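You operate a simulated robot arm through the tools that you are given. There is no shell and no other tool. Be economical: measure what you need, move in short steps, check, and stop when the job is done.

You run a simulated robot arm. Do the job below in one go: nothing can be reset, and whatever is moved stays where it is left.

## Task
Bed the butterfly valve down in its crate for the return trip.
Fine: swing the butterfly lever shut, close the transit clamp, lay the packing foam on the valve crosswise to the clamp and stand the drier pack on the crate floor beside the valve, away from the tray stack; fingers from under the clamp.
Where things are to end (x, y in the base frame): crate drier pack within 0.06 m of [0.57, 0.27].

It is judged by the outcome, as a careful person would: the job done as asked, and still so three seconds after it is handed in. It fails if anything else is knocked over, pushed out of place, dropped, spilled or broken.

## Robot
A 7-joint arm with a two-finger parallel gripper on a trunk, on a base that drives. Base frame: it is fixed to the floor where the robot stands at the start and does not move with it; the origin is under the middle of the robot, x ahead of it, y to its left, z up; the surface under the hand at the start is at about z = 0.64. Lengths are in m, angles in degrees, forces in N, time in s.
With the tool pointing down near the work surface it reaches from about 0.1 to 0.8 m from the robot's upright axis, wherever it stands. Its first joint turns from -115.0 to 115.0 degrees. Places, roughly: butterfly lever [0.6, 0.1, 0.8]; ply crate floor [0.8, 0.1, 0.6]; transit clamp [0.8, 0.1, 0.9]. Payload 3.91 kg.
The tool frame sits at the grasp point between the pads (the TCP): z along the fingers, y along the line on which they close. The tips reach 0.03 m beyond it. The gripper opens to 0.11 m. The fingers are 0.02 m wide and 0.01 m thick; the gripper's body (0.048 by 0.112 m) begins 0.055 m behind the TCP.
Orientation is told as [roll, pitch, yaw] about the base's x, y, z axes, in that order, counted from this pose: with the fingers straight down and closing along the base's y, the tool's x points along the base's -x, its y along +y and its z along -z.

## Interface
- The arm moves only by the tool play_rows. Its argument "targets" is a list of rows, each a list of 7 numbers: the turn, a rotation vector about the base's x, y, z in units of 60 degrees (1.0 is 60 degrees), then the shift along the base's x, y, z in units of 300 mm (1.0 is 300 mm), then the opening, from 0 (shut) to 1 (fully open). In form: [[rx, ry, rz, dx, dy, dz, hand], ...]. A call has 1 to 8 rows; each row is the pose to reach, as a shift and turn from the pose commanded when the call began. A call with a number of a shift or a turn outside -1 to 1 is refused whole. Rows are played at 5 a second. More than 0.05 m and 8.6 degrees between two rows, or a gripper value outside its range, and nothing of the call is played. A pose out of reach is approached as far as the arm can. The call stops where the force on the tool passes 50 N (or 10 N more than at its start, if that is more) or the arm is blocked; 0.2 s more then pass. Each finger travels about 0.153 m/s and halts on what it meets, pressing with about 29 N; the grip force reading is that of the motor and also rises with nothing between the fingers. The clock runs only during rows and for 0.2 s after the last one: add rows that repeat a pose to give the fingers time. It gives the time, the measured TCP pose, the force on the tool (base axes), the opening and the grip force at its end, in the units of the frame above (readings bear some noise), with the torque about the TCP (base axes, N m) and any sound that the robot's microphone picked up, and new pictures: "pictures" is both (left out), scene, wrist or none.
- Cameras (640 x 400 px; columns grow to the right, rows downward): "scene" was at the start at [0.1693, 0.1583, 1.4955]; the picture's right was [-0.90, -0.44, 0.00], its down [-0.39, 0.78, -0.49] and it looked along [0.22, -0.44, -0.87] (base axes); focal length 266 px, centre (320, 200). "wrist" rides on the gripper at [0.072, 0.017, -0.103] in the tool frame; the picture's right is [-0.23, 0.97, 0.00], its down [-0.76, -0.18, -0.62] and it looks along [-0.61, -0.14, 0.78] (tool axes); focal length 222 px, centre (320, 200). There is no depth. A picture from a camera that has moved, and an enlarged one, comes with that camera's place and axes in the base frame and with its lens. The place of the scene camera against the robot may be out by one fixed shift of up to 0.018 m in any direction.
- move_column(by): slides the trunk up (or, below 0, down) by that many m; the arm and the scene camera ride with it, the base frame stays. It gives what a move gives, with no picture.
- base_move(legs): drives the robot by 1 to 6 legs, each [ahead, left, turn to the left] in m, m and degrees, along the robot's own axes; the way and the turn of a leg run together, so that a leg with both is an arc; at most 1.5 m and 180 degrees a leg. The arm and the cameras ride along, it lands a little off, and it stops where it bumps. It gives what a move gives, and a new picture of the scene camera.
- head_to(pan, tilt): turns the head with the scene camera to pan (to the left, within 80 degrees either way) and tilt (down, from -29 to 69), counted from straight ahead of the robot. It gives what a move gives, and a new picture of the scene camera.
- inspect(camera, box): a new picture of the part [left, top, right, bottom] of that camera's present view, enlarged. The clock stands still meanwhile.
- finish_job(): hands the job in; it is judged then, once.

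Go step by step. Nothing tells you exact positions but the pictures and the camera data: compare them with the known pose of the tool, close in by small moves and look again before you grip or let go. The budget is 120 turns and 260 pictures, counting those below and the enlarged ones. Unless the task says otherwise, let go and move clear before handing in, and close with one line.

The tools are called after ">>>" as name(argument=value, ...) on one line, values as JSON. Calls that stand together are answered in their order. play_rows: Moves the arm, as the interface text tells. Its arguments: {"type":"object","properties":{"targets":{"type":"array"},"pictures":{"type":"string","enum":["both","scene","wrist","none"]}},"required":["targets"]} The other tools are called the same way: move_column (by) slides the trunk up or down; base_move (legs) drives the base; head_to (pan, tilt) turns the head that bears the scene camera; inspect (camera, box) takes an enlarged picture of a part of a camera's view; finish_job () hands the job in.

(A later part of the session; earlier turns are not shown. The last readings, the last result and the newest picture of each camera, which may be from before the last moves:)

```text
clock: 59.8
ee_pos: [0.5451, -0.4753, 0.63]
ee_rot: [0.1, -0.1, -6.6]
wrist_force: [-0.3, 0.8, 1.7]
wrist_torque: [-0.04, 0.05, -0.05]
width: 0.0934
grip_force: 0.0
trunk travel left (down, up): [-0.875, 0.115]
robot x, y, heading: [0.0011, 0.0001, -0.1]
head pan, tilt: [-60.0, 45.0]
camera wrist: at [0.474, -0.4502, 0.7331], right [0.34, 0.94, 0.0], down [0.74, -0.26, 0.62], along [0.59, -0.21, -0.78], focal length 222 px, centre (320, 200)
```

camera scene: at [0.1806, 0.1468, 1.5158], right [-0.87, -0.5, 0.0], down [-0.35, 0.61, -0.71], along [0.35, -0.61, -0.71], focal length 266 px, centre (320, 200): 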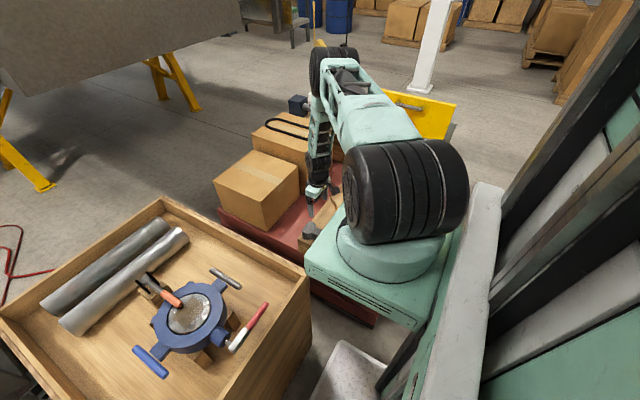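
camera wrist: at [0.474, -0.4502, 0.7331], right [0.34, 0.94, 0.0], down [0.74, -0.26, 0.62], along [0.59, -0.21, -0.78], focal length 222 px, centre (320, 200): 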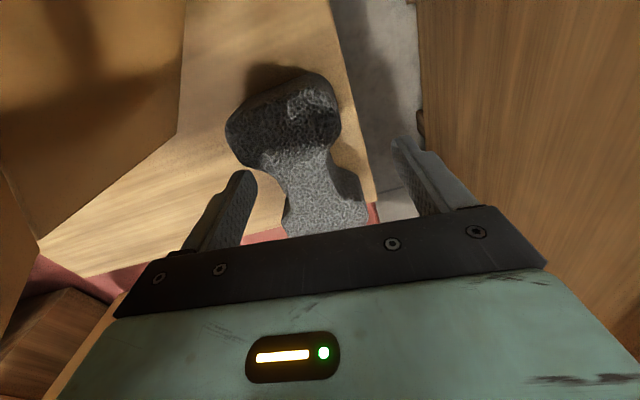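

>>> play_rows(targets=[[0, 0, 0, 0.023, -0.03, 0, 0.85], [0, 0, 0, 0.023, -0.03, -0.04, 0.85], [0, 0, 0, 0.023, -0.03, -0.08, 0.85], [0, 0, 0, 0.023, -0.03, -0.08, 0.85]], pictures="wrist")

>>> inspect(camera="scene", box=[270, 180, 350, 260])

```text
clock: 60.4
ee_pos: [0.554, -0.4969, 0.6261]
ee_rot: [-0.8, -0.5, -6.7]
wrist_force: [-4.3, -4.1, 18.5]
wrist_torque: [-1.01, 0.38, -0.19]
width: 0.0963
grip_force: 2.8
trunk travel left (down, up): [-0.875, 0.115]
robot x, y, heading: [-0.0032, -0.0016, 0.1]
head pan, tilt: [-60.0, 45.0]
stopped in row 3: the force on the tool passed its limit at 58 N (the readings are from after the stop); the commanded pose is now the measured one
camera wrist: at [0.4818, -0.469, 0.7292], right [0.34, 0.94, -0.01], down [0.73, -0.25, 0.63], along [0.59, -0.22, -0.77], focal length 222 px, centre (320, 200)
```

wrist: 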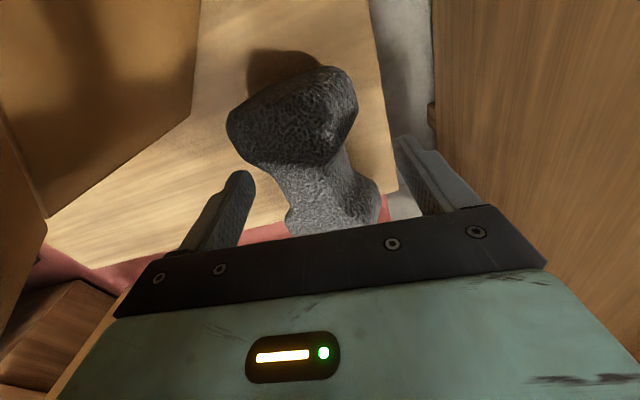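

```text
5.00 times, centred on (310, 220) of scene
camera zoom: at [0.1794, 0.1473, 1.5159], right [-0.87, -0.5, 0.0], down [-0.35, 0.61, -0.71], along [0.35, -0.61, -0.71], focal length 1329 px, centre (370, 100)
```

zoom: 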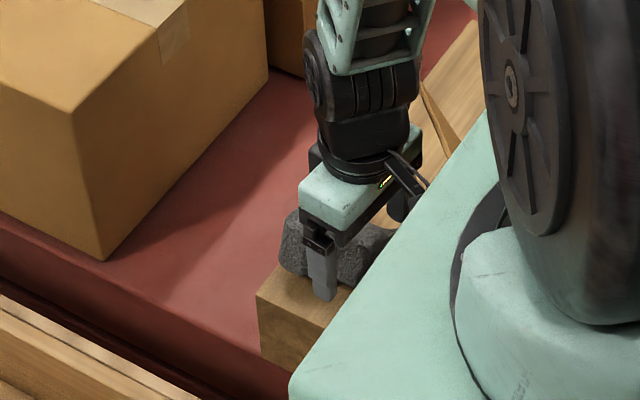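

Something touched — likely a finger on a foam lobe. Raise and look again.

>>> play_rows(targets=[[0, 0, 0, 0, 0, 0.12, 0.85], [0, 0, 0, 0, 0, 0.26, 0.9], [0, 0, 0, -0.03, 0.03, 0.4, 1], [0, 0, 0, -0.03, 0.03, 0.4, 1]], pictures="wrist")

>>> inspect(camera="wrist", box=[200, 20, 440, 200])

>>> inspect(camera="scene", box=[270, 180, 350, 260])

```text
clock: 61.4
ee_pos: [0.5435, -0.4835, 0.7437]
ee_rot: [-0.6, -0.3, -6.7]
wrist_force: [0.0, 0.2, -0.6]
wrist_torque: [-0.04, 0.0, -0.02]
width: 0.11
grip_force: 0.1
trunk travel left (down, up): [-0.875, 0.115]
robot x, y, heading: [-0.0017, 0.001, 0.1]
head pan, tilt: [-60.0, 45.0]
camera wrist: at [0.4722, -0.4566, 0.8474], right [0.34, 0.94, -0.01], down [0.73, -0.26, 0.63], along [0.59, -0.22, -0.78], focal length 222 px, centre (320, 200)
```

wrist: 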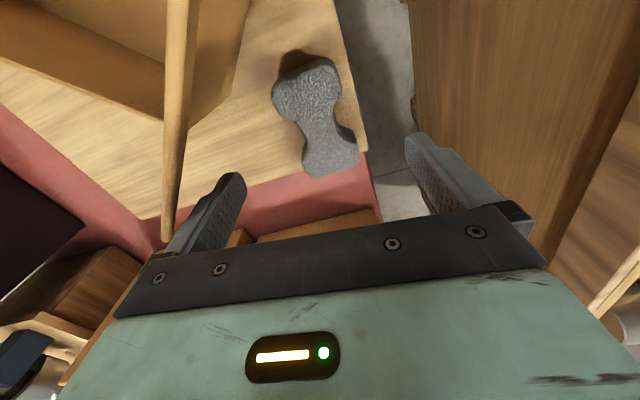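

```text
2.22 times, centred on (320, 110) of wrist
camera zoom: at [0.4722, -0.4566, 0.8474], right [0.34, 0.94, -0.01], down [0.73, -0.26, 0.63], along [0.59, -0.22, -0.78], focal length 494 px, centre (320, 400)
```

zoom: 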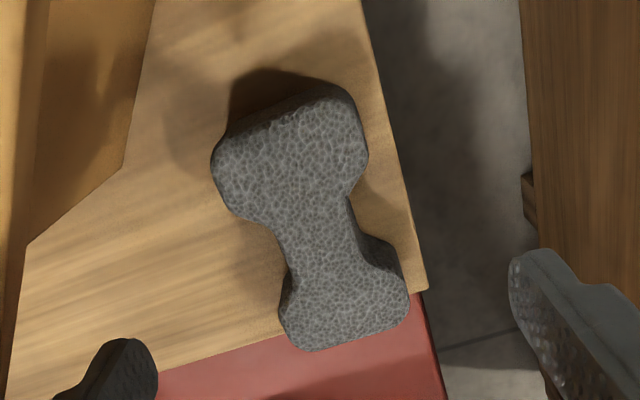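

```text
5.00 times, centred on (310, 220) of scene
camera zoom: at [0.1805, 0.1467, 1.5158], right [-0.87, -0.5, 0.0], down [-0.35, 0.61, -0.71], along [0.35, -0.61, -0.71], focal length 1329 px, centre (370, 100)
```

zoom: 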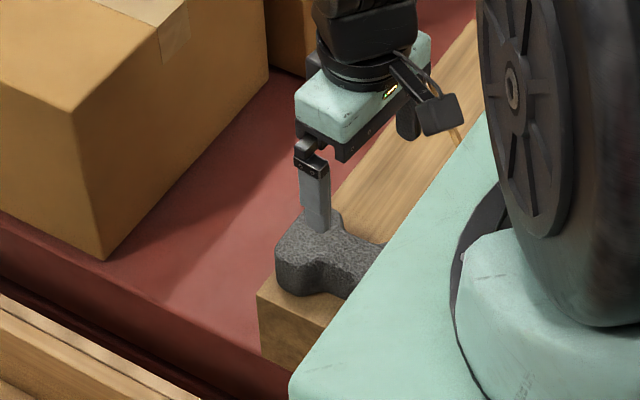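

Foam is centred at (0.56, −0.491), top near z 0.597, axis along x. I straighten the tool, center and settle at a higher pose, then check.

>>> play_rows(targets=[[0.006, 0.004, 0.06, 0.02, -0.01, 0, 0.92], [0.0133, 0.008, 0.112, 0.048, -0.01, -0.05, 0.92], [0.0133, 0.008, 0.112, 0.048, -0.01, -0.15, 0.92], [0.0133, 0.008, 0.112, 0.048, -0.01, -0.2, 0.92], [0.0133, 0.008, 0.112, 0.048, -0.01, -0.2, 0.92], [0.0133, 0.008, 0.112, 0.048, -0.01, -0.2, 0.92]], pictures="wrist")

>>> inspect(camera="wrist", box=[120, 20, 440, 240])

```text
clock: 62.8
ee_pos: [0.558, -0.4868, 0.684]
ee_rot: [0.1, 0.2, 0.1]
wrist_force: [0.4, -0.1, -0.1]
wrist_torque: [0.0, 0.04, 0.03]
width: 0.1011
grip_force: 0.0
trunk travel left (down, up): [-0.875, 0.115]
robot x, y, heading: [0.001, 0.0008, -0.1]
head pan, tilt: [-60.0, 45.0]
camera wrist: at [0.4853, -0.4699, 0.7877], right [0.23, 0.97, 0.0], down [0.76, -0.18, 0.62], along [0.6, -0.14, -0.78], focal length 222 px, centre (320, 200)
```

wrist: 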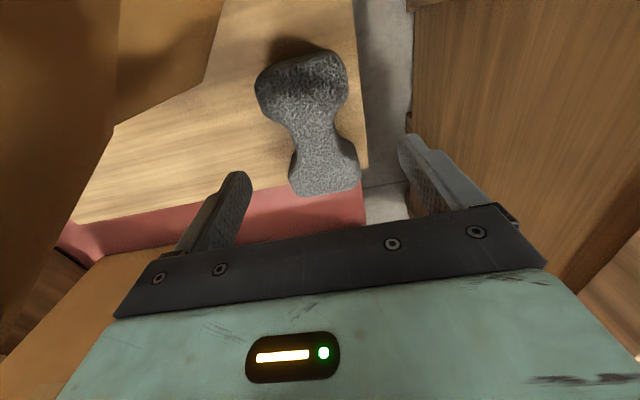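

```text
1.82 times, centred on (280, 130) of wrist
camera zoom: at [0.4853, -0.4699, 0.7877], right [0.23, 0.97, 0.0], down [0.76, -0.18, 0.62], along [0.6, -0.14, -0.78], focal length 404 px, centre (393, 327)
```

zoom: 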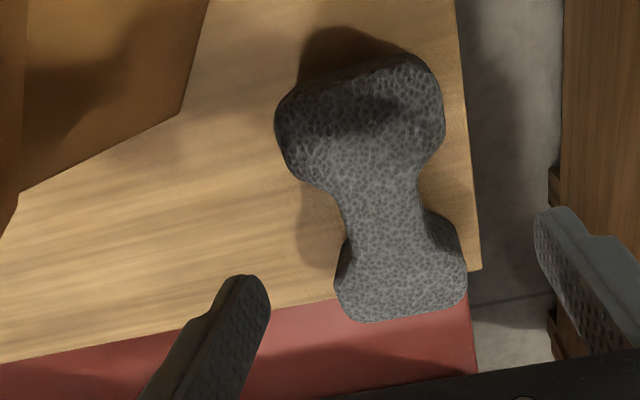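

>>> play_rows(targets=[[0, 0, 0, -0.005, -0.01, -0.08, 0.92], [0, 0, 0, -0.005, -0.01, -0.15, 0.92], [0, 0, 0, -0.005, -0.01, -0.2, 0.92], [0, 0, 0, -0.005, -0.01, -0.2, 0.92], [0, 0, 0, -0.005, -0.01, -0.24, 0.92], [0, 0, 0, -0.005, -0.01, -0.24, 0.92]], pictures="wrist")

>>> inspect(camera="scene", box=[270, 180, 350, 260])

```text
clock: 64.4
ee_pos: [0.5737, -0.5159, 0.6357]
ee_rot: [-1.8, -1.4, -0.2]
wrist_force: [-0.6, 1.2, 1.1]
wrist_torque: [-0.02, 0.02, -0.02]
width: 0.101
grip_force: 0.1
trunk travel left (down, up): [-0.875, 0.115]
robot x, y, heading: [0.0026, 0.0001, 0.1]
head pan, tilt: [-60.0, 45.0]
stopped in row 6: the arm was blocked; the commanded pose is now the measured one
camera wrist: at [0.4979, -0.4944, 0.736], right [0.23, 0.97, -0.03], down [0.75, -0.16, 0.65], along [0.62, -0.17, -0.76], focal length 222 px, centre (320, 200)
```

wrist: 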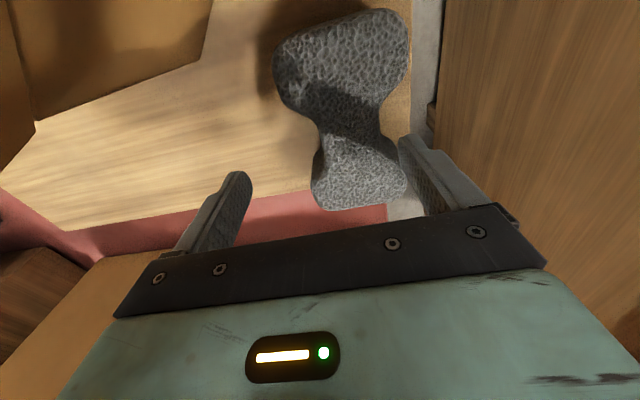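

```text
5.00 times, centred on (310, 220) of scene
camera zoom: at [0.1805, 0.1467, 1.5158], right [-0.87, -0.5, 0.0], down [-0.35, 0.61, -0.71], along [0.35, -0.61, -0.71], focal length 1329 px, centre (370, 100)
```

zoom: 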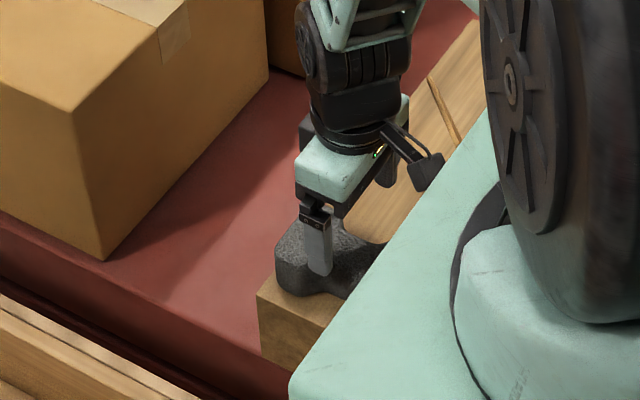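

The arm itself seems blocked (no force at the wrist). Let me see the whole arm.

>>> head_to(pan=-68, tilt=40)

>>> inspect(camera="scene", box=[160, 40, 480, 300])

```text
clock: 65.1
ee_pos: [0.5733, -0.5153, 0.6342]
ee_rot: [-1.7, -1.4, -0.2]
wrist_force: [-0.6, -0.4, 0.7]
wrist_torque: [-0.01, 0.0, 0.02]
width: 0.1012
grip_force: 0.0
trunk travel left (down, up): [-0.875, 0.115]
robot x, y, heading: [-0.0002, -0.0001, -0.1]
head pan, tilt: [-68.0, 40.0]
camera scene: at [0.1717, 0.1383, 1.523], right [-0.93, -0.37, 0.0], down [-0.24, 0.6, -0.77], along [0.29, -0.71, -0.64], focal length 266 px, centre (320, 200)
```

scene: 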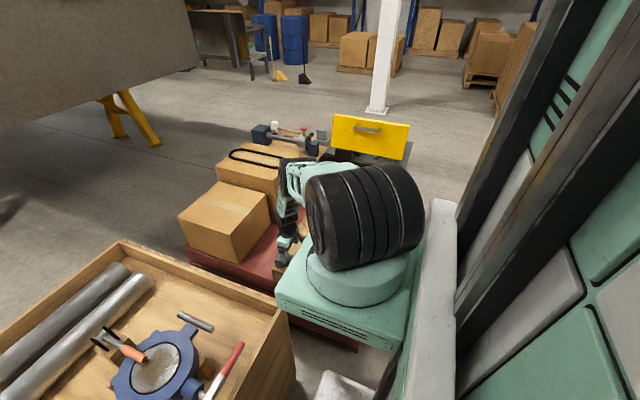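

```text
1.54 times, centred on (320, 170) of scene
camera zoom: at [0.1717, 0.1383, 1.523], right [-0.93, -0.37, 0.0], down [-0.24, 0.6, -0.77], along [0.29, -0.71, -0.64], focal length 409 px, centre (320, 246)
```

zoom: 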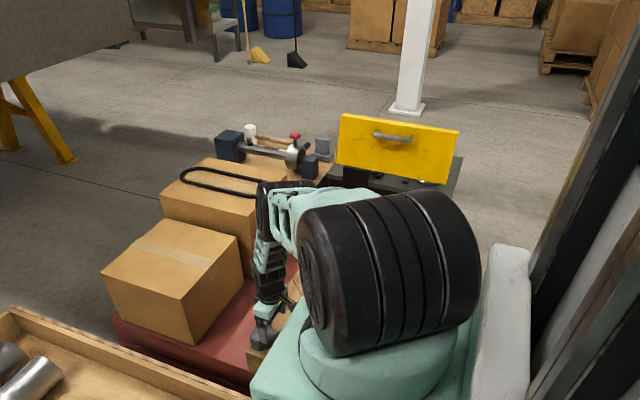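

The upper arm looks at its low limit; lowering the trunk a little will give reach. I raise the hand first, then lower the trunk by 0.10.

>>> play_rows(targets=[[0.015, 0.012, 0, 0, 0.03, 0.12, 0.92], [0.03, 0.023, 0, -0.03, 0.06, 0.26, 0.92], [0.03, 0.023, 0, -0.057, 0.086, 0.4, 0.92], [0.03, 0.023, 0, -0.057, 0.086, 0.55, 0.92], [0.03, 0.023, 0, -0.057, 0.086, 0.7, 0.92]], pictures="none")

>>> move_column(by=-0.1)

>>> inspect(camera="wrist", box=[120, 20, 440, 240])

>>> inspect(camera="scene", box=[160, 40, 480, 300])

```text
clock: 66.3
ee_pos: [0.5561, -0.4866, 0.844]
ee_rot: [0.2, 0.3, -0.2]
wrist_force: [0.0, -1.2, -0.1]
wrist_torque: [0.0, 0.02, 0.02]
width: 0.101
grip_force: 0.0
trunk travel left (down, up): [-0.875, 0.115]
robot x, y, heading: [0.0006, 0.0007, 0.2]
head pan, tilt: [-68.0, 40.0]
```

```text
clock: 67.6
ee_pos: [0.5566, -0.486, 0.7428]
ee_rot: [0.2, 0.2, -0.2]
wrist_force: [0.5, 0.3, -0.4]
wrist_torque: [-0.04, 0.01, 0.01]
width: 0.1013
grip_force: 0.1
trunk travel left (down, up): [-0.775, 0.215]
robot x, y, heading: [-0.0023, 0.0039, -0.1]
head pan, tilt: [-68.0, 40.0]
```

```text
1.82 times, centred on (280, 130) of wrist
camera zoom: at [0.4832, -0.4695, 0.8462], right [0.23, 0.97, 0.0], down [0.76, -0.18, 0.62], along [0.6, -0.14, -0.78], focal length 404 px, centre (393, 327)
```

zoom: 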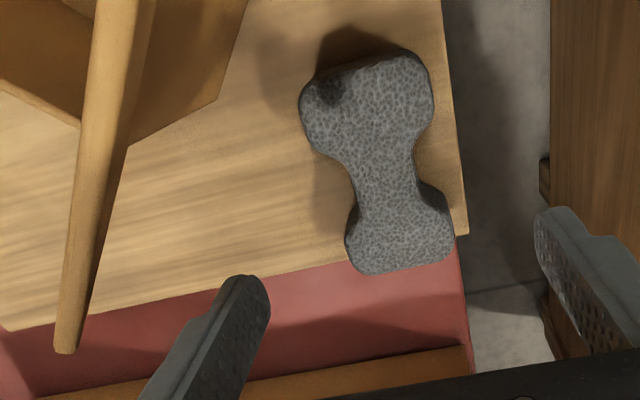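

```text
1.54 times, centred on (320, 170) of scene
camera zoom: at [0.1716, 0.1383, 1.4231], right [-0.93, -0.37, 0.0], down [-0.24, 0.6, -0.77], along [0.29, -0.71, -0.64], focal length 409 px, centre (320, 246)
```

zoom: 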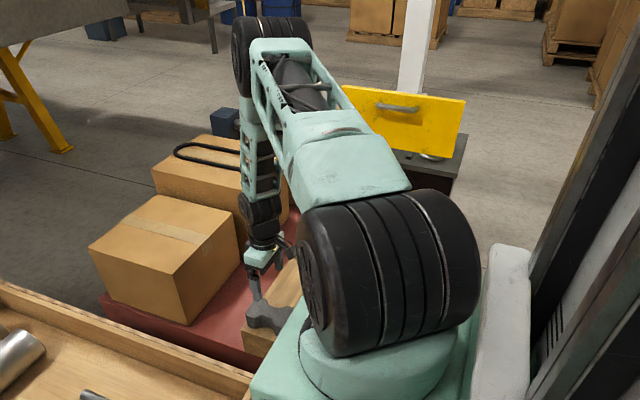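

>>> play_rows(targets=[[0, 0, 0, 0.005, -0.018, -0.13, 0.92], [0, 0, 0, 0.005, -0.018, -0.26, 0.92], [0, 0, 0, 0.005, -0.018, -0.36, 0.92], [0, 0, 0, 0.005, -0.018, -0.42, 0.92], [0, 0, 0, 0.005, -0.018, -0.455, 0.92], [0, 0, 0, 0.005, -0.018, -0.455, 0.92]], pictures="wrist")

>>> inspect(camera="wrist", box=[160, 40, 460, 240])

```text
clock: 69.0
ee_pos: [0.5569, -0.492, 0.607]
ee_rot: [0.3, 0.2, 0.0]
wrist_force: [-0.2, -0.1, 0.1]
wrist_torque: [0.0, 0.0, -0.01]
width: 0.1013
grip_force: 0.1
trunk travel left (down, up): [-0.775, 0.215]
robot x, y, heading: [0.0036, -0.0013, -0.3]
head pan, tilt: [-68.0, 40.0]
camera wrist: at [0.4843, -0.4754, 0.7095], right [0.23, 0.97, 0.0], down [0.76, -0.18, 0.62], along [0.6, -0.14, -0.78], focal length 222 px, centre (320, 200)
```

wrist: 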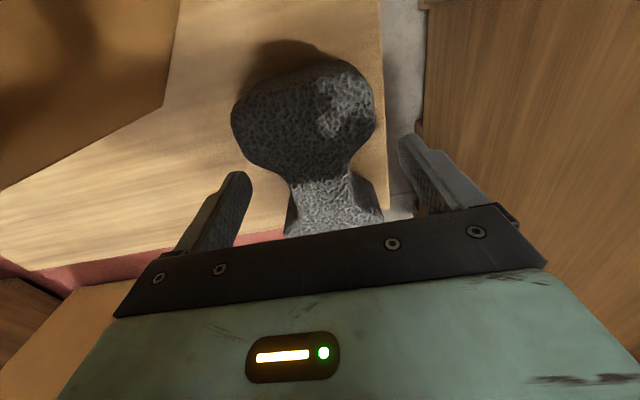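

```text
2.00 times, centred on (310, 140) of wrist
camera zoom: at [0.4843, -0.4754, 0.7095], right [0.23, 0.97, 0.0], down [0.76, -0.18, 0.62], along [0.6, -0.14, -0.78], focal length 444 px, centre (340, 320)
```

zoom: 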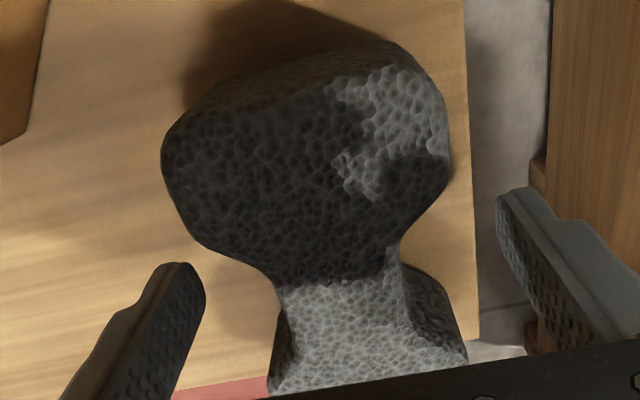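

>>> play_rows(targets=[[0, 0, 0, 0.003, 0, -0.03, 0.92], [0, 0, 0, 0.003, 0, -0.03, 0.6], [0, 0, 0, 0.003, 0, -0.03, 0.3], [0, 0, 0, 0.003, 0, -0.03, 0], [0, 0, 0, 0.003, 0, -0.03, 0], [0, 0, 0, 0.003, 0, -0.03, 0]], pictures="wrist")

```text
clock: 70.4
ee_pos: [0.5578, -0.4928, 0.5966]
ee_rot: [0.1, 0.2, -0.2]
wrist_force: [0.4, 0.8, 0.9]
wrist_torque: [-0.06, -0.12, -0.01]
width: 0.039
grip_force: 29.5
trunk travel left (down, up): [-0.775, 0.215]
robot x, y, heading: [0.0011, -0.0015, 0.0]
head pan, tilt: [-68.0, 40.0]
camera wrist: at [0.4855, -0.4752, 0.7005], right [0.23, 0.97, 0.0], down [0.76, -0.18, 0.62], along [0.6, -0.14, -0.78], focal length 222 px, centre (320, 200)
```

wrist: 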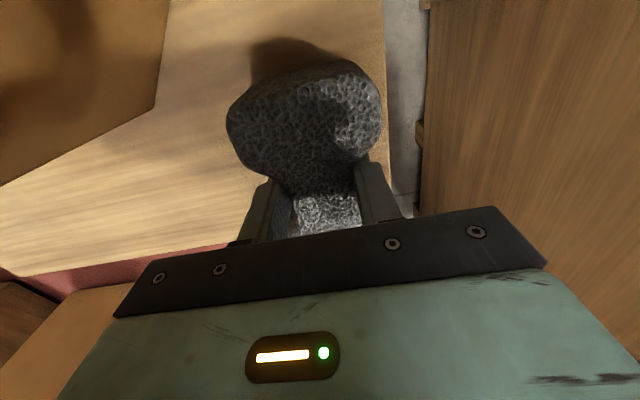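

The foam is gripped at its waist (39 mm). Lift straight up.

>>> play_rows(targets=[[0, 0, 0, 0, 0, 0.1, 0], [0, 0, 0, 0, 0, 0.25, 0], [0, 0, 0, 0, 0, 0.4, 0], [0, 0, 0, 0, 0, 0.55, 0], [0, 0, 0, 0, 0, 0.7, 0], [0, 0, 0, 0, 0, 0.85, 0], [0, 0, 0, 0, 0, 1, 0]], pictures="wrist")

>>> play_rows(targets=[[0, 0, 0, 0.02, 0.14, 0.05, 0], [0, 0, 0, 0.04, 0.28, 0.1, 0], [0, 0, -0.12, 0.06, 0.42, 0.15, 0], [0, 0, -0.24, 0.06, 0.56, 0.2, 0], [0, 0, -0.36, 0.06, 0.7, 0.25, 0], [0, 0, -0.48, 0.06, 0.84, 0.3, 0], [0, 0, -0.6, 0.06, 0.97, 0.33, 0]], pictures="wrist")

```text
clock: 72.0
ee_pos: [0.5595, -0.4908, 0.8974]
ee_rot: [0.3, 0.2, -0.1]
wrist_force: [0.7, 0.4, -0.4]
wrist_torque: [-0.01, 0.03, 0.0]
width: 0.0392
grip_force: 28.8
trunk travel left (down, up): [-0.775, 0.215]
robot x, y, heading: [0.0004, 0.0, 0.3]
head pan, tilt: [-68.0, 40.0]
camera wrist: at [0.4862, -0.4742, 1.0], right [0.23, 0.97, 0.0], down [0.76, -0.18, 0.62], along [0.6, -0.14, -0.79], focal length 222 px, centre (320, 200)
```

wrist: 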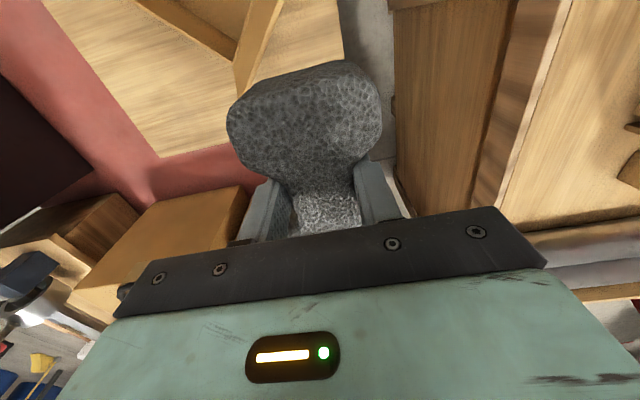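

```text
clock: 73.6
ee_pos: [0.5766, -0.2004, 0.9946]
ee_rot: [0.2, 0.1, -36.4]
wrist_force: [0.5, -1.5, -0.5]
wrist_torque: [0.03, -0.02, 0.02]
width: 0.039
grip_force: 29.5
trunk travel left (down, up): [-0.775, 0.215]
robot x, y, heading: [-0.0012, -0.0007, -0.0]
head pan, tilt: [-68.0, 40.0]
camera wrist: at [0.527, -0.1442, 1.099], right [0.76, 0.65, 0.0], down [0.51, -0.6, 0.62], along [0.4, -0.47, -0.78], focal length 222 px, centre (320, 200)
```

wrist: 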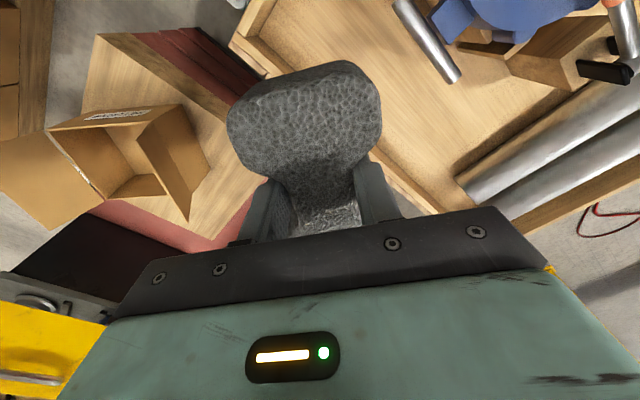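

>>> play_rows(targets=[[0, 0, -0.13, 0.015, 0.13, 0, 0], [0, 0, -0.26, 0.03, 0.26, 0, 0], [0, 0, -0.39, 0.045, 0.39, 0, 0], [0, 0, -0.52, 0.06, 0.52, 0, 0], [0, 0, -0.65, 0.075, 0.65, 0, 0], [0, 0, -0.78, 0.09, 0.78, 0, 0], [0, 0, -0.895, 0.095, 0.867, 0, 0], [0, 0, -0.895, 0.095, 0.867, 0, 0]], pictures="wrist")

>>> head_to(pan=-15, tilt=58)

>>> inspect(camera="scene", box=[250, 100, 390, 240])

```text
clock: 75.4
ee_pos: [0.606, 0.0599, 0.9955]
ee_rot: [0.2, 0.1, -90.0]
wrist_force: [-0.5, 0.1, -0.5]
wrist_torque: [0.04, -0.03, -0.01]
width: 0.0391
grip_force: 28.6
trunk travel left (down, up): [-0.775, 0.215]
robot x, y, heading: [-0.0016, -0.0029, 0.0]
head pan, tilt: [-68.0, 40.0]
camera wrist: at [0.6211, 0.1328, 1.0995], right [0.97, -0.23, 0.0], down [-0.18, -0.76, 0.62], along [-0.14, -0.6, -0.78], focal length 222 px, centre (320, 200)
```

wrist: 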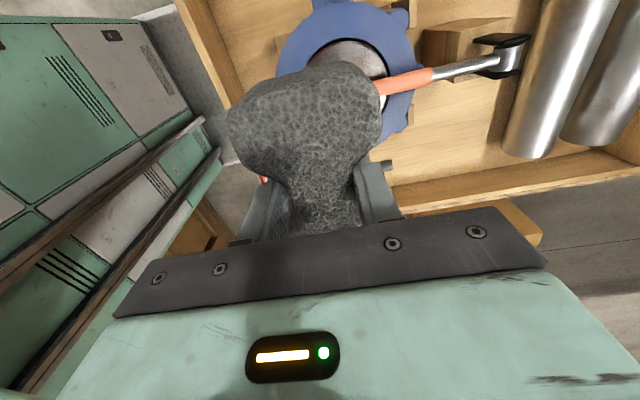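

```text
clock: 76.6
ee_pos: [0.6061, 0.0586, 0.9949]
ee_rot: [0.2, 0.2, -89.9]
wrist_force: [-0.7, 0.8, -0.9]
wrist_torque: [0.0, 0.01, 0.01]
width: 0.0392
grip_force: 29.2
trunk travel left (down, up): [-0.775, 0.215]
robot x, y, heading: [-0.0009, 0.0006, 0.2]
head pan, tilt: [-15.0, 58.0]
camera scene: at [0.2064, 0.1993, 1.3987], right [-0.26, -0.97, 0.0], down [-0.82, 0.22, -0.53], along [0.51, -0.14, -0.85], focal length 266 px, centre (320, 200)
```

scene: 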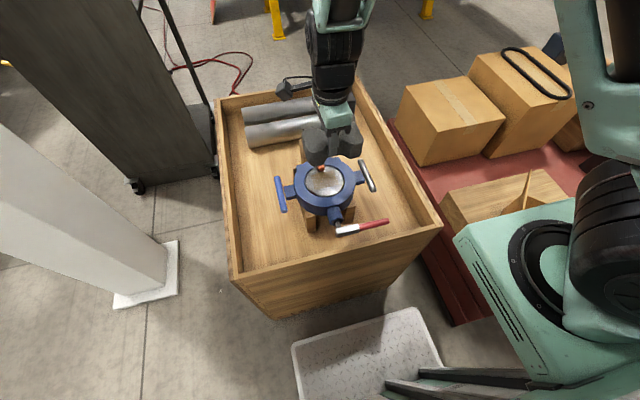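

```text
2.86 times, centred on (320, 170) of scene
camera zoom: at [0.2064, 0.1993, 1.3987], right [-0.26, -0.97, 0.0], down [-0.82, 0.22, -0.53], along [0.51, -0.14, -0.85], focal length 760 px, centre (320, 286)
```

zoom: 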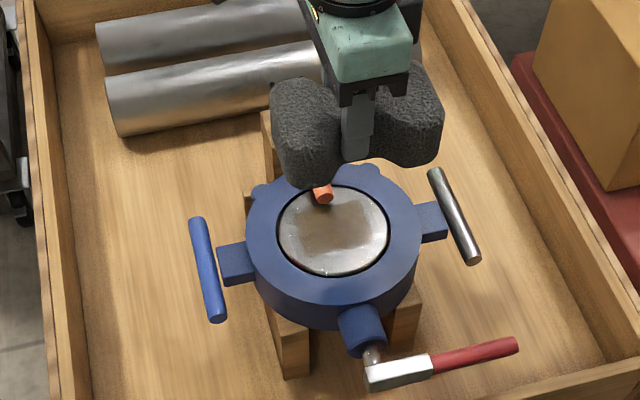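

>>> play_rows(targets=[[0, 0, 0, 0.003, 0.006, -0.12, 0], [0, 0, 0, 0.003, 0.006, -0.24, 0], [0, 0, 0, 0.003, 0.006, -0.34, 0], [0, 0, 0, 0.003, 0.006, -0.42, 0], [0, 0, 0, 0.003, 0.006, -0.42, 0]], pictures="none")

>>> inspect(camera="scene", box=[250, 100, 390, 240])

```text
clock: 77.8
ee_pos: [0.6065, 0.0603, 0.8701]
ee_rot: [0.2, 0.2, -90.0]
wrist_force: [0.8, 0.4, 0.3]
wrist_torque: [0.02, 0.05, 0.0]
width: 0.0394
grip_force: 29.5
trunk travel left (down, up): [-0.775, 0.215]
robot x, y, heading: [-0.001, -0.004, 0.2]
head pan, tilt: [-15.0, 58.0]
```

```text
2.86 times, centred on (320, 170) of scene
camera zoom: at [0.2063, 0.1994, 1.3987], right [-0.26, -0.97, 0.0], down [-0.82, 0.22, -0.53], along [0.51, -0.14, -0.85], focal length 760 px, centre (320, 286)
```

zoom: 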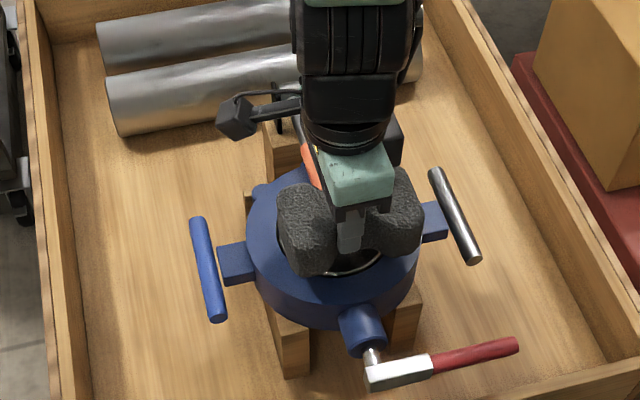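

>>> play_rows(targets=[[0, 0, 0, 0, 0, -0.02, 0], [0, 0, 0, 0, 0, -0.04, 0], [0, 0, 0, 0, 0, -0.06, 0], [0, 0, 0, 0, 0, -0.08, 0], [0, 0, 0, 0, 0, -0.08, 0]], pictures="none")

```text
clock: 79.0
ee_pos: [0.6067, 0.0605, 0.8458]
ee_rot: [0.3, 0.2, -89.9]
wrist_force: [0.4, -0.5, 0.1]
wrist_torque: [0.02, -0.02, 0.03]
width: 0.0391
grip_force: 29.0
trunk travel left (down, up): [-0.775, 0.215]
robot x, y, heading: [-0.0008, 0.0009, 0.1]
head pan, tilt: [-15.0, 58.0]
```

>>> play_rows(targets=[[0, 0, 0, 0, 0, -0.012, 0], [0, 0, 0, 0, 0, -0.024, 0], [0, 0, 0, 0, 0, -0.036, 0]], pictures="wrist")

>>> inspect(camera="scene", box=[250, 100, 390, 240])

```text
clock: 79.8
ee_pos: [0.6072, 0.0612, 0.8372]
ee_rot: [0.3, 0.2, -89.7]
wrist_force: [0.4, -0.1, 37.3]
wrist_torque: [-0.01, 0.15, 0.05]
width: 0.0389
grip_force: 29.0
trunk travel left (down, up): [-0.775, 0.215]
robot x, y, heading: [0.0025, -0.0033, 0.2]
head pan, tilt: [-15.0, 58.0]
camera wrist: at [0.621, 0.1339, 0.9407], right [0.97, -0.22, 0.01], down [-0.18, -0.77, 0.62], along [-0.13, -0.6, -0.79], focal length 222 px, centre (320, 200)
```

wrist: 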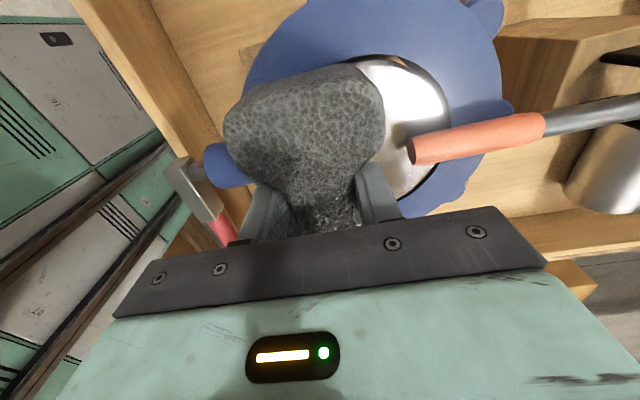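

```text
2.86 times, centred on (320, 170) of scene
camera zoom: at [0.205, 0.1992, 1.3992], right [-0.26, -0.97, 0.0], down [-0.82, 0.22, -0.53], along [0.51, -0.14, -0.85], focal length 760 px, centre (320, 286)
```

zoom: 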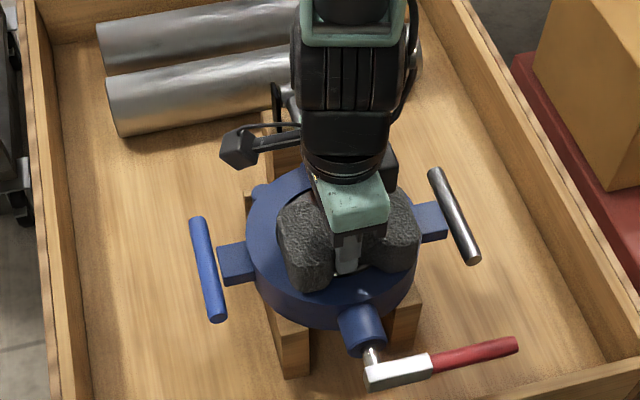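

The foam rests on the ring, just clear of the clamp tip. Ease off, release and lift.

>>> play_rows(targets=[[0, 0, 0, 0, 0, 0.008, 0], [0, 0, 0, 0, 0, 0.008, 0.4], [0, 0, 0, 0, 0, 0.008, 0.55], [0, 0, 0, 0, 0, 0.008, 0.55], [0, 0, 0, 0, 0, 0.1, 0.55], [0, 0, 0, 0, 0, 0.25, 0.55], [0, 0, 0, 0, 0, 0.4, 0.55], [0, 0, 0, 0, 0, 0.55, 0.55]], pictures="wrist")

>>> inspect(camera="scene", box=[250, 100, 390, 240])

```text
clock: 81.6
ee_pos: [0.6055, 0.0605, 1.0016]
ee_rot: [0.1, 0.1, -89.9]
wrist_force: [0.1, -0.8, 0.0]
wrist_torque: [0.0, -0.01, 0.01]
width: 0.0604
grip_force: 0.0
trunk travel left (down, up): [-0.775, 0.215]
robot x, y, heading: [-0.0005, -0.0014, 0.1]
head pan, tilt: [-15.0, 58.0]
camera wrist: at [0.6215, 0.1333, 1.1042], right [0.97, -0.23, 0.0], down [-0.18, -0.76, 0.62], along [-0.14, -0.6, -0.78], focal length 222 px, centre (320, 200)
```

wrist: 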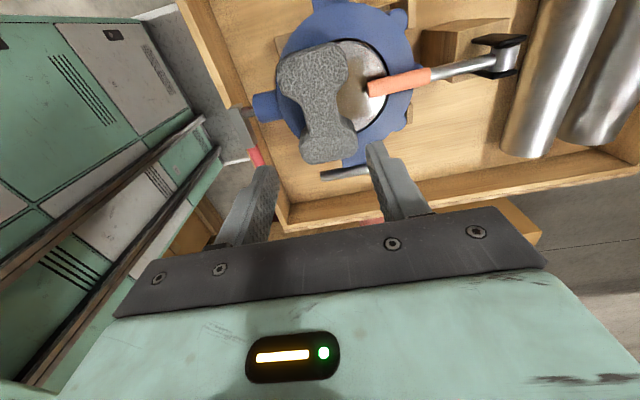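

```text
2.86 times, centred on (320, 170) of scene
camera zoom: at [0.2068, 0.1995, 1.3985], right [-0.26, -0.97, 0.0], down [-0.82, 0.22, -0.53], along [0.51, -0.14, -0.85], focal length 760 px, centre (320, 286)
```

zoom: 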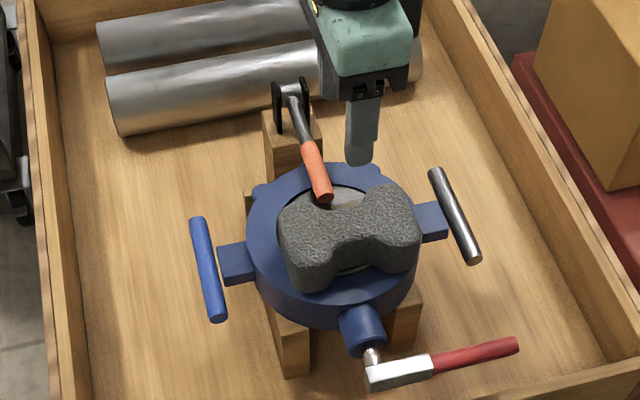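

Foam lies crosswise on the ring in front of the clamp bar. Next the drier pack: I take the hand high and to the right and look rearward with the wrist camera.

>>> play_rows(targets=[[0, 0, 0, 0, 0, 0.15, 0.5], [0, 0, 0, 0, -0.1, 0.28, 0.5], [0, 0, 0, -0.02, -0.25, 0.3, 0.5], [0, 0, 0, -0.04, -0.41, 0.3, 0.5], [0, 0, 0, -0.06, -0.57, 0.3, 0.5], [0, 0, 0, -0.08, -0.73, 0.3, 0.5], [0, 0, 0, -0.1, -0.89, 0.3, 0.5], [0, 0, 0, -0.1, -1, 0.3, 0.5]], pictures="none")

>>> play_rows(targets=[[0, 0, -0.13, 0, -0.12, 0, 0.5], [0, 0, -0.26, 0.02, -0.24, 0, 0.5], [0, 0, -0.39, 0.04, -0.36, 0, 0.5], [0, 0, -0.52, 0.06, -0.48, 0, 0.5], [0, 0, -0.65, 0.08, -0.6, 0, 0.5], [0, 0, -0.78, 0.1, -0.72, 0, 0.5]], pictures="wrist")

```text
clock: 83.4
ee_pos: [0.5767, -0.2381, 1.0912]
ee_rot: [0.2, 0.2, -89.9]
wrist_force: [0.3, 1.1, -0.1]
wrist_torque: [-0.02, 0.0, -0.03]
width: 0.055
grip_force: 0.1
trunk travel left (down, up): [-0.775, 0.215]
robot x, y, heading: [-0.0005, 0.0006, 0.1]
head pan, tilt: [-15.0, 58.0]
```

```text
clock: 84.8
ee_pos: [0.6058, -0.4537, 1.0904]
ee_rot: [0.2, 0.1, -136.8]
wrist_force: [-0.3, 1.1, 0.6]
wrist_torque: [-0.07, 0.02, -0.03]
width: 0.0549
grip_force: 0.0
trunk travel left (down, up): [-0.775, 0.215]
robot x, y, heading: [0.0026, -0.0014, 0.2]
head pan, tilt: [-15.0, 58.0]
camera wrist: at [0.6685, -0.4162, 1.194], right [0.5, -0.87, 0.0], down [-0.68, -0.39, 0.62], along [-0.54, -0.31, -0.78], focal length 222 px, centre (320, 200)
```

wrist: 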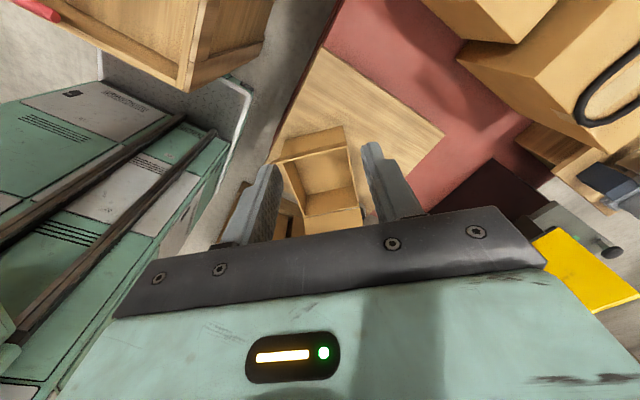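

>>> play_rows(targets=[[0, 0, 0.13, 0.02, -0.12, 0, 0.5], [0, 0, 0.26, 0.04, -0.24, 0, 0.5], [0, 0, 0.36, 0.04, -0.36, 0, 0.5], [0, 0, 0.46, 0.04, -0.48, 0, 0.5]], pictures="wrist")

>>> inspect(camera="wrist", box=[0, 60, 240, 300])

```text
clock: 85.8
ee_pos: [0.6192, -0.5983, 1.0892]
ee_rot: [0.2, 0.2, -108.9]
wrist_force: [0.7, 0.2, -0.4]
wrist_torque: [-0.05, 0.0, -0.02]
width: 0.0549
grip_force: 0.0
trunk travel left (down, up): [-0.775, 0.215]
robot x, y, heading: [-0.002, 0.001, -0.1]
head pan, tilt: [-15.0, 58.0]
camera wrist: at [0.6566, -0.535, 1.1937], right [0.85, -0.53, 0.0], down [-0.42, -0.66, 0.62], along [-0.33, -0.53, -0.78], focal length 222 px, centre (320, 200)
```

wrist: 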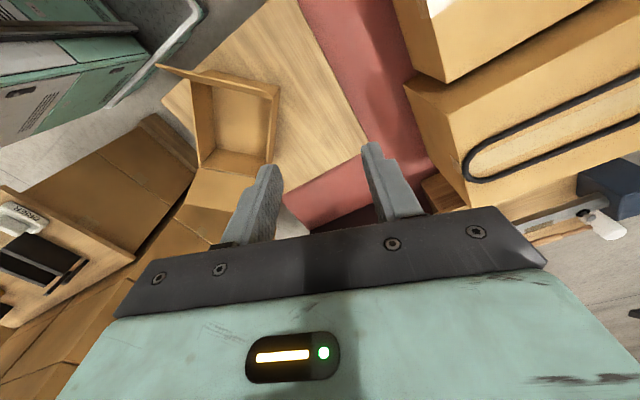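

```text
1.67 times, centred on (120, 180) of wrist
camera zoom: at [0.6566, -0.535, 1.1937], right [0.85, -0.53, 0.0], down [-0.42, -0.66, 0.62], along [-0.33, -0.53, -0.78], focal length 370 px, centre (653, 233)
```

zoom: 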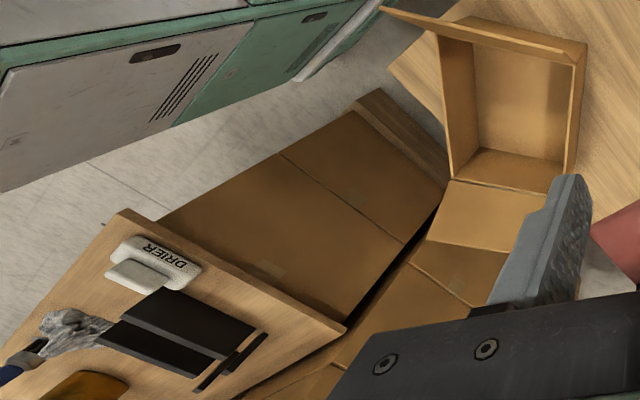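

The drier pack is at about (−0.265, −0.46, 0.745), on a bench along the robot's right side. I'll check the space behind before backing up, and raise the trunk again.

>>> move_column(by=0.2)

>>> head_to(pan=80, tilt=25)

>>> head_to(pan=-80, tilt=25)

>>> inspect(camera="wrist", box=[0, 0, 320, 300])

```text
clock: 88.0
ee_pos: [0.6181, -0.5994, 1.2895]
ee_rot: [0.1, 0.2, -109.1]
wrist_force: [0.2, -0.3, 0.4]
wrist_torque: [0.01, -0.01, -0.02]
width: 0.0549
grip_force: 0.2
trunk travel left (down, up): [-0.975, 0.015]
robot x, y, heading: [-0.0003, -0.0023, 0.0]
head pan, tilt: [-15.0, 58.0]
```

```text
clock: 89.7
ee_pos: [0.6176, -0.599, 1.2898]
ee_rot: [0.2, 0.1, -109.1]
wrist_force: [-0.1, 0.2, -0.1]
wrist_torque: [0.01, 0.03, -0.01]
width: 0.055
grip_force: 0.1
trunk travel left (down, up): [-0.975, 0.015]
robot x, y, heading: [-0.0015, 0.001, 0.3]
head pan, tilt: [80.0, 25.0]
camera scene: at [0.1559, 0.3078, 1.6464], right [0.98, -0.17, 0.0], down [-0.07, -0.42, -0.91], along [0.16, 0.89, -0.42], focal length 266 px, centre (320, 200)
```

scene: 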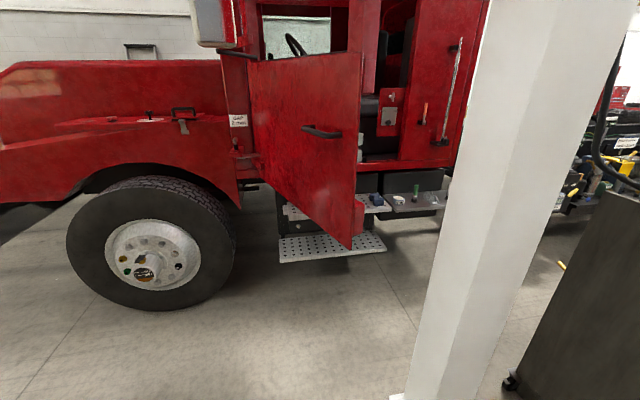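

```text
clock: 92.2
ee_pos: [0.619, -0.5984, 1.2902]
ee_rot: [0.3, 0.2, -109.1]
wrist_force: [-0.4, 0.2, 0.1]
wrist_torque: [0.0, -0.02, -0.02]
width: 0.055
grip_force: 0.1
trunk travel left (down, up): [-0.975, 0.015]
robot x, y, heading: [0.0005, -0.0002, -0.1]
head pan, tilt: [-80.0, 25.0]
camera scene: at [0.1558, 0.1264, 1.6464], right [-0.98, -0.17, 0.0], down [-0.07, 0.42, -0.91], along [0.16, -0.89, -0.42], focal length 266 px, centre (320, 200)
```

scene: 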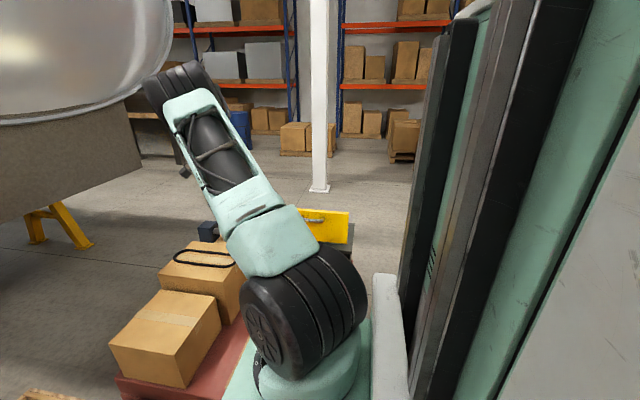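

```text
1.33 times, centred on (160, 150) of wrist
camera zoom: at [0.6564, -0.5355, 1.3937], right [0.85, -0.53, 0.0], down [-0.42, -0.66, 0.62], along [-0.33, -0.53, -0.78], focal length 296 px, centre (533, 267)
```

zoom: 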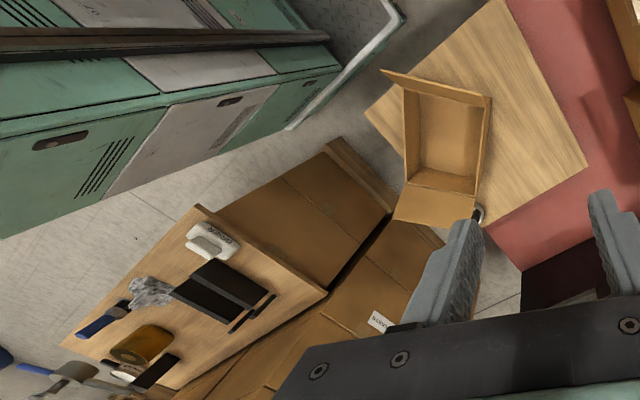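

The way back looks open along the bench. I back up in two stages with the arm held high.

>>> head_to(pan=-65, tilt=50)

>>> base_move(legs=[[-0.35, 0.03, 0]])

>>> inspect(camera="wrist", box=[0, 0, 320, 300])

```text
clock: 93.0
ee_pos: [0.619, -0.5994, 1.2899]
ee_rot: [0.1, 0.2, -109.1]
wrist_force: [1.0, 1.0, 0.0]
wrist_torque: [0.01, -0.02, -0.05]
width: 0.055
grip_force: 0.1
trunk travel left (down, up): [-0.975, 0.015]
robot x, y, heading: [-0.0019, -0.0, 0.0]
head pan, tilt: [-65.0, 50.0]
camera scene: at [0.1723, 0.1473, 1.6089], right [-0.91, -0.42, 0.0], down [-0.32, 0.69, -0.64], along [0.27, -0.58, -0.77], focal length 266 px, centre (320, 200)
```

scene: 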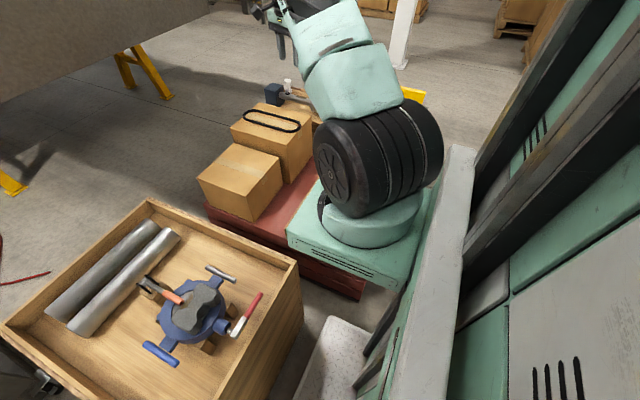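

```text
clock: 95.3
ee_pos: [0.2679, -0.5683, 1.2897]
ee_rot: [0.2, 0.3, -109.0]
wrist_force: [0.7, -0.2, 0.6]
wrist_torque: [-0.01, 0.01, -0.05]
width: 0.0551
grip_force: 0.1
trunk travel left (down, up): [-0.975, 0.015]
robot x, y, heading: [-0.3491, 0.0284, 0.1]
head pan, tilt: [-65.0, 50.0]
camera scene: at [-0.1781, 0.1771, 1.6088], right [-0.91, -0.42, 0.0], down [-0.32, 0.69, -0.64], along [0.27, -0.58, -0.77], focal length 266 px, centre (320, 200)
```

scene: 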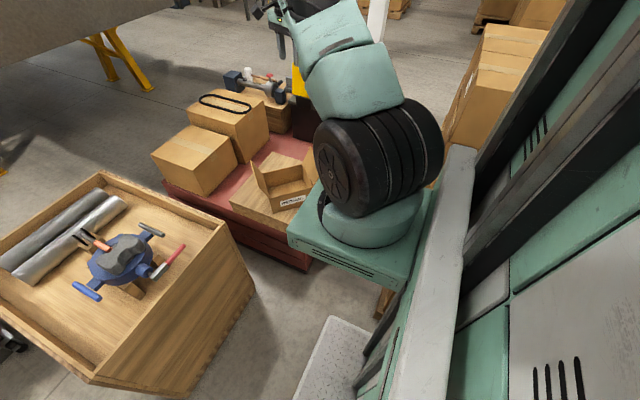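

```text
1.33 times, centred on (160, 150) of wrist
camera zoom: at [0.3062, -0.5055, 1.3936], right [0.85, -0.53, 0.0], down [-0.42, -0.66, 0.62], along [-0.33, -0.53, -0.78], focal length 296 px, centre (533, 267)
```

zoom: 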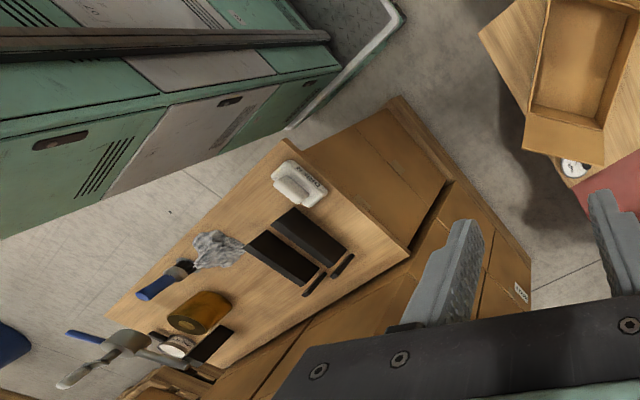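

>>> base_move(legs=[[-0.4, 0.0, 0]])

>>> inspect(camera="wrist", box=[100, 0, 500, 230])

```text
clock: 97.8
ee_pos: [-0.1308, -0.5695, 1.2896]
ee_rot: [0.2, 0.2, -109.1]
wrist_force: [0.1, 0.1, 0.3]
wrist_torque: [0.01, 0.0, 0.0]
width: 0.055
grip_force: 0.1
trunk travel left (down, up): [-0.975, 0.015]
robot x, y, heading: [-0.752, 0.0289, 0.2]
head pan, tilt: [-65.0, 50.0]
camera scene: at [-0.5774, 0.1771, 1.6088], right [-0.91, -0.42, 0.0], down [-0.32, 0.69, -0.64], along [0.27, -0.58, -0.77], focal length 266 px, centre (320, 200)
```

scene: 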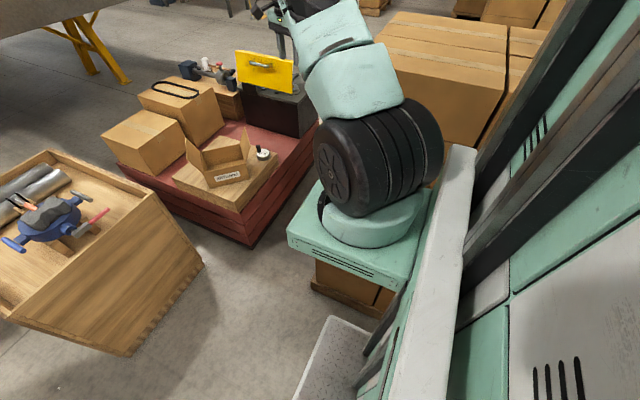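

```text
1.60 times, centred on (300, 115) of wrist
camera zoom: at [-0.0926, -0.5052, 1.3936], right [0.85, -0.53, 0.0], down [-0.42, -0.66, 0.62], along [-0.33, -0.53, -0.78], focal length 355 px, centre (352, 336)
```

zoom: 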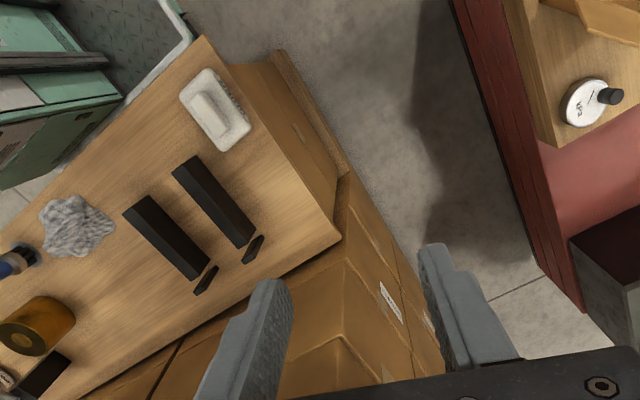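

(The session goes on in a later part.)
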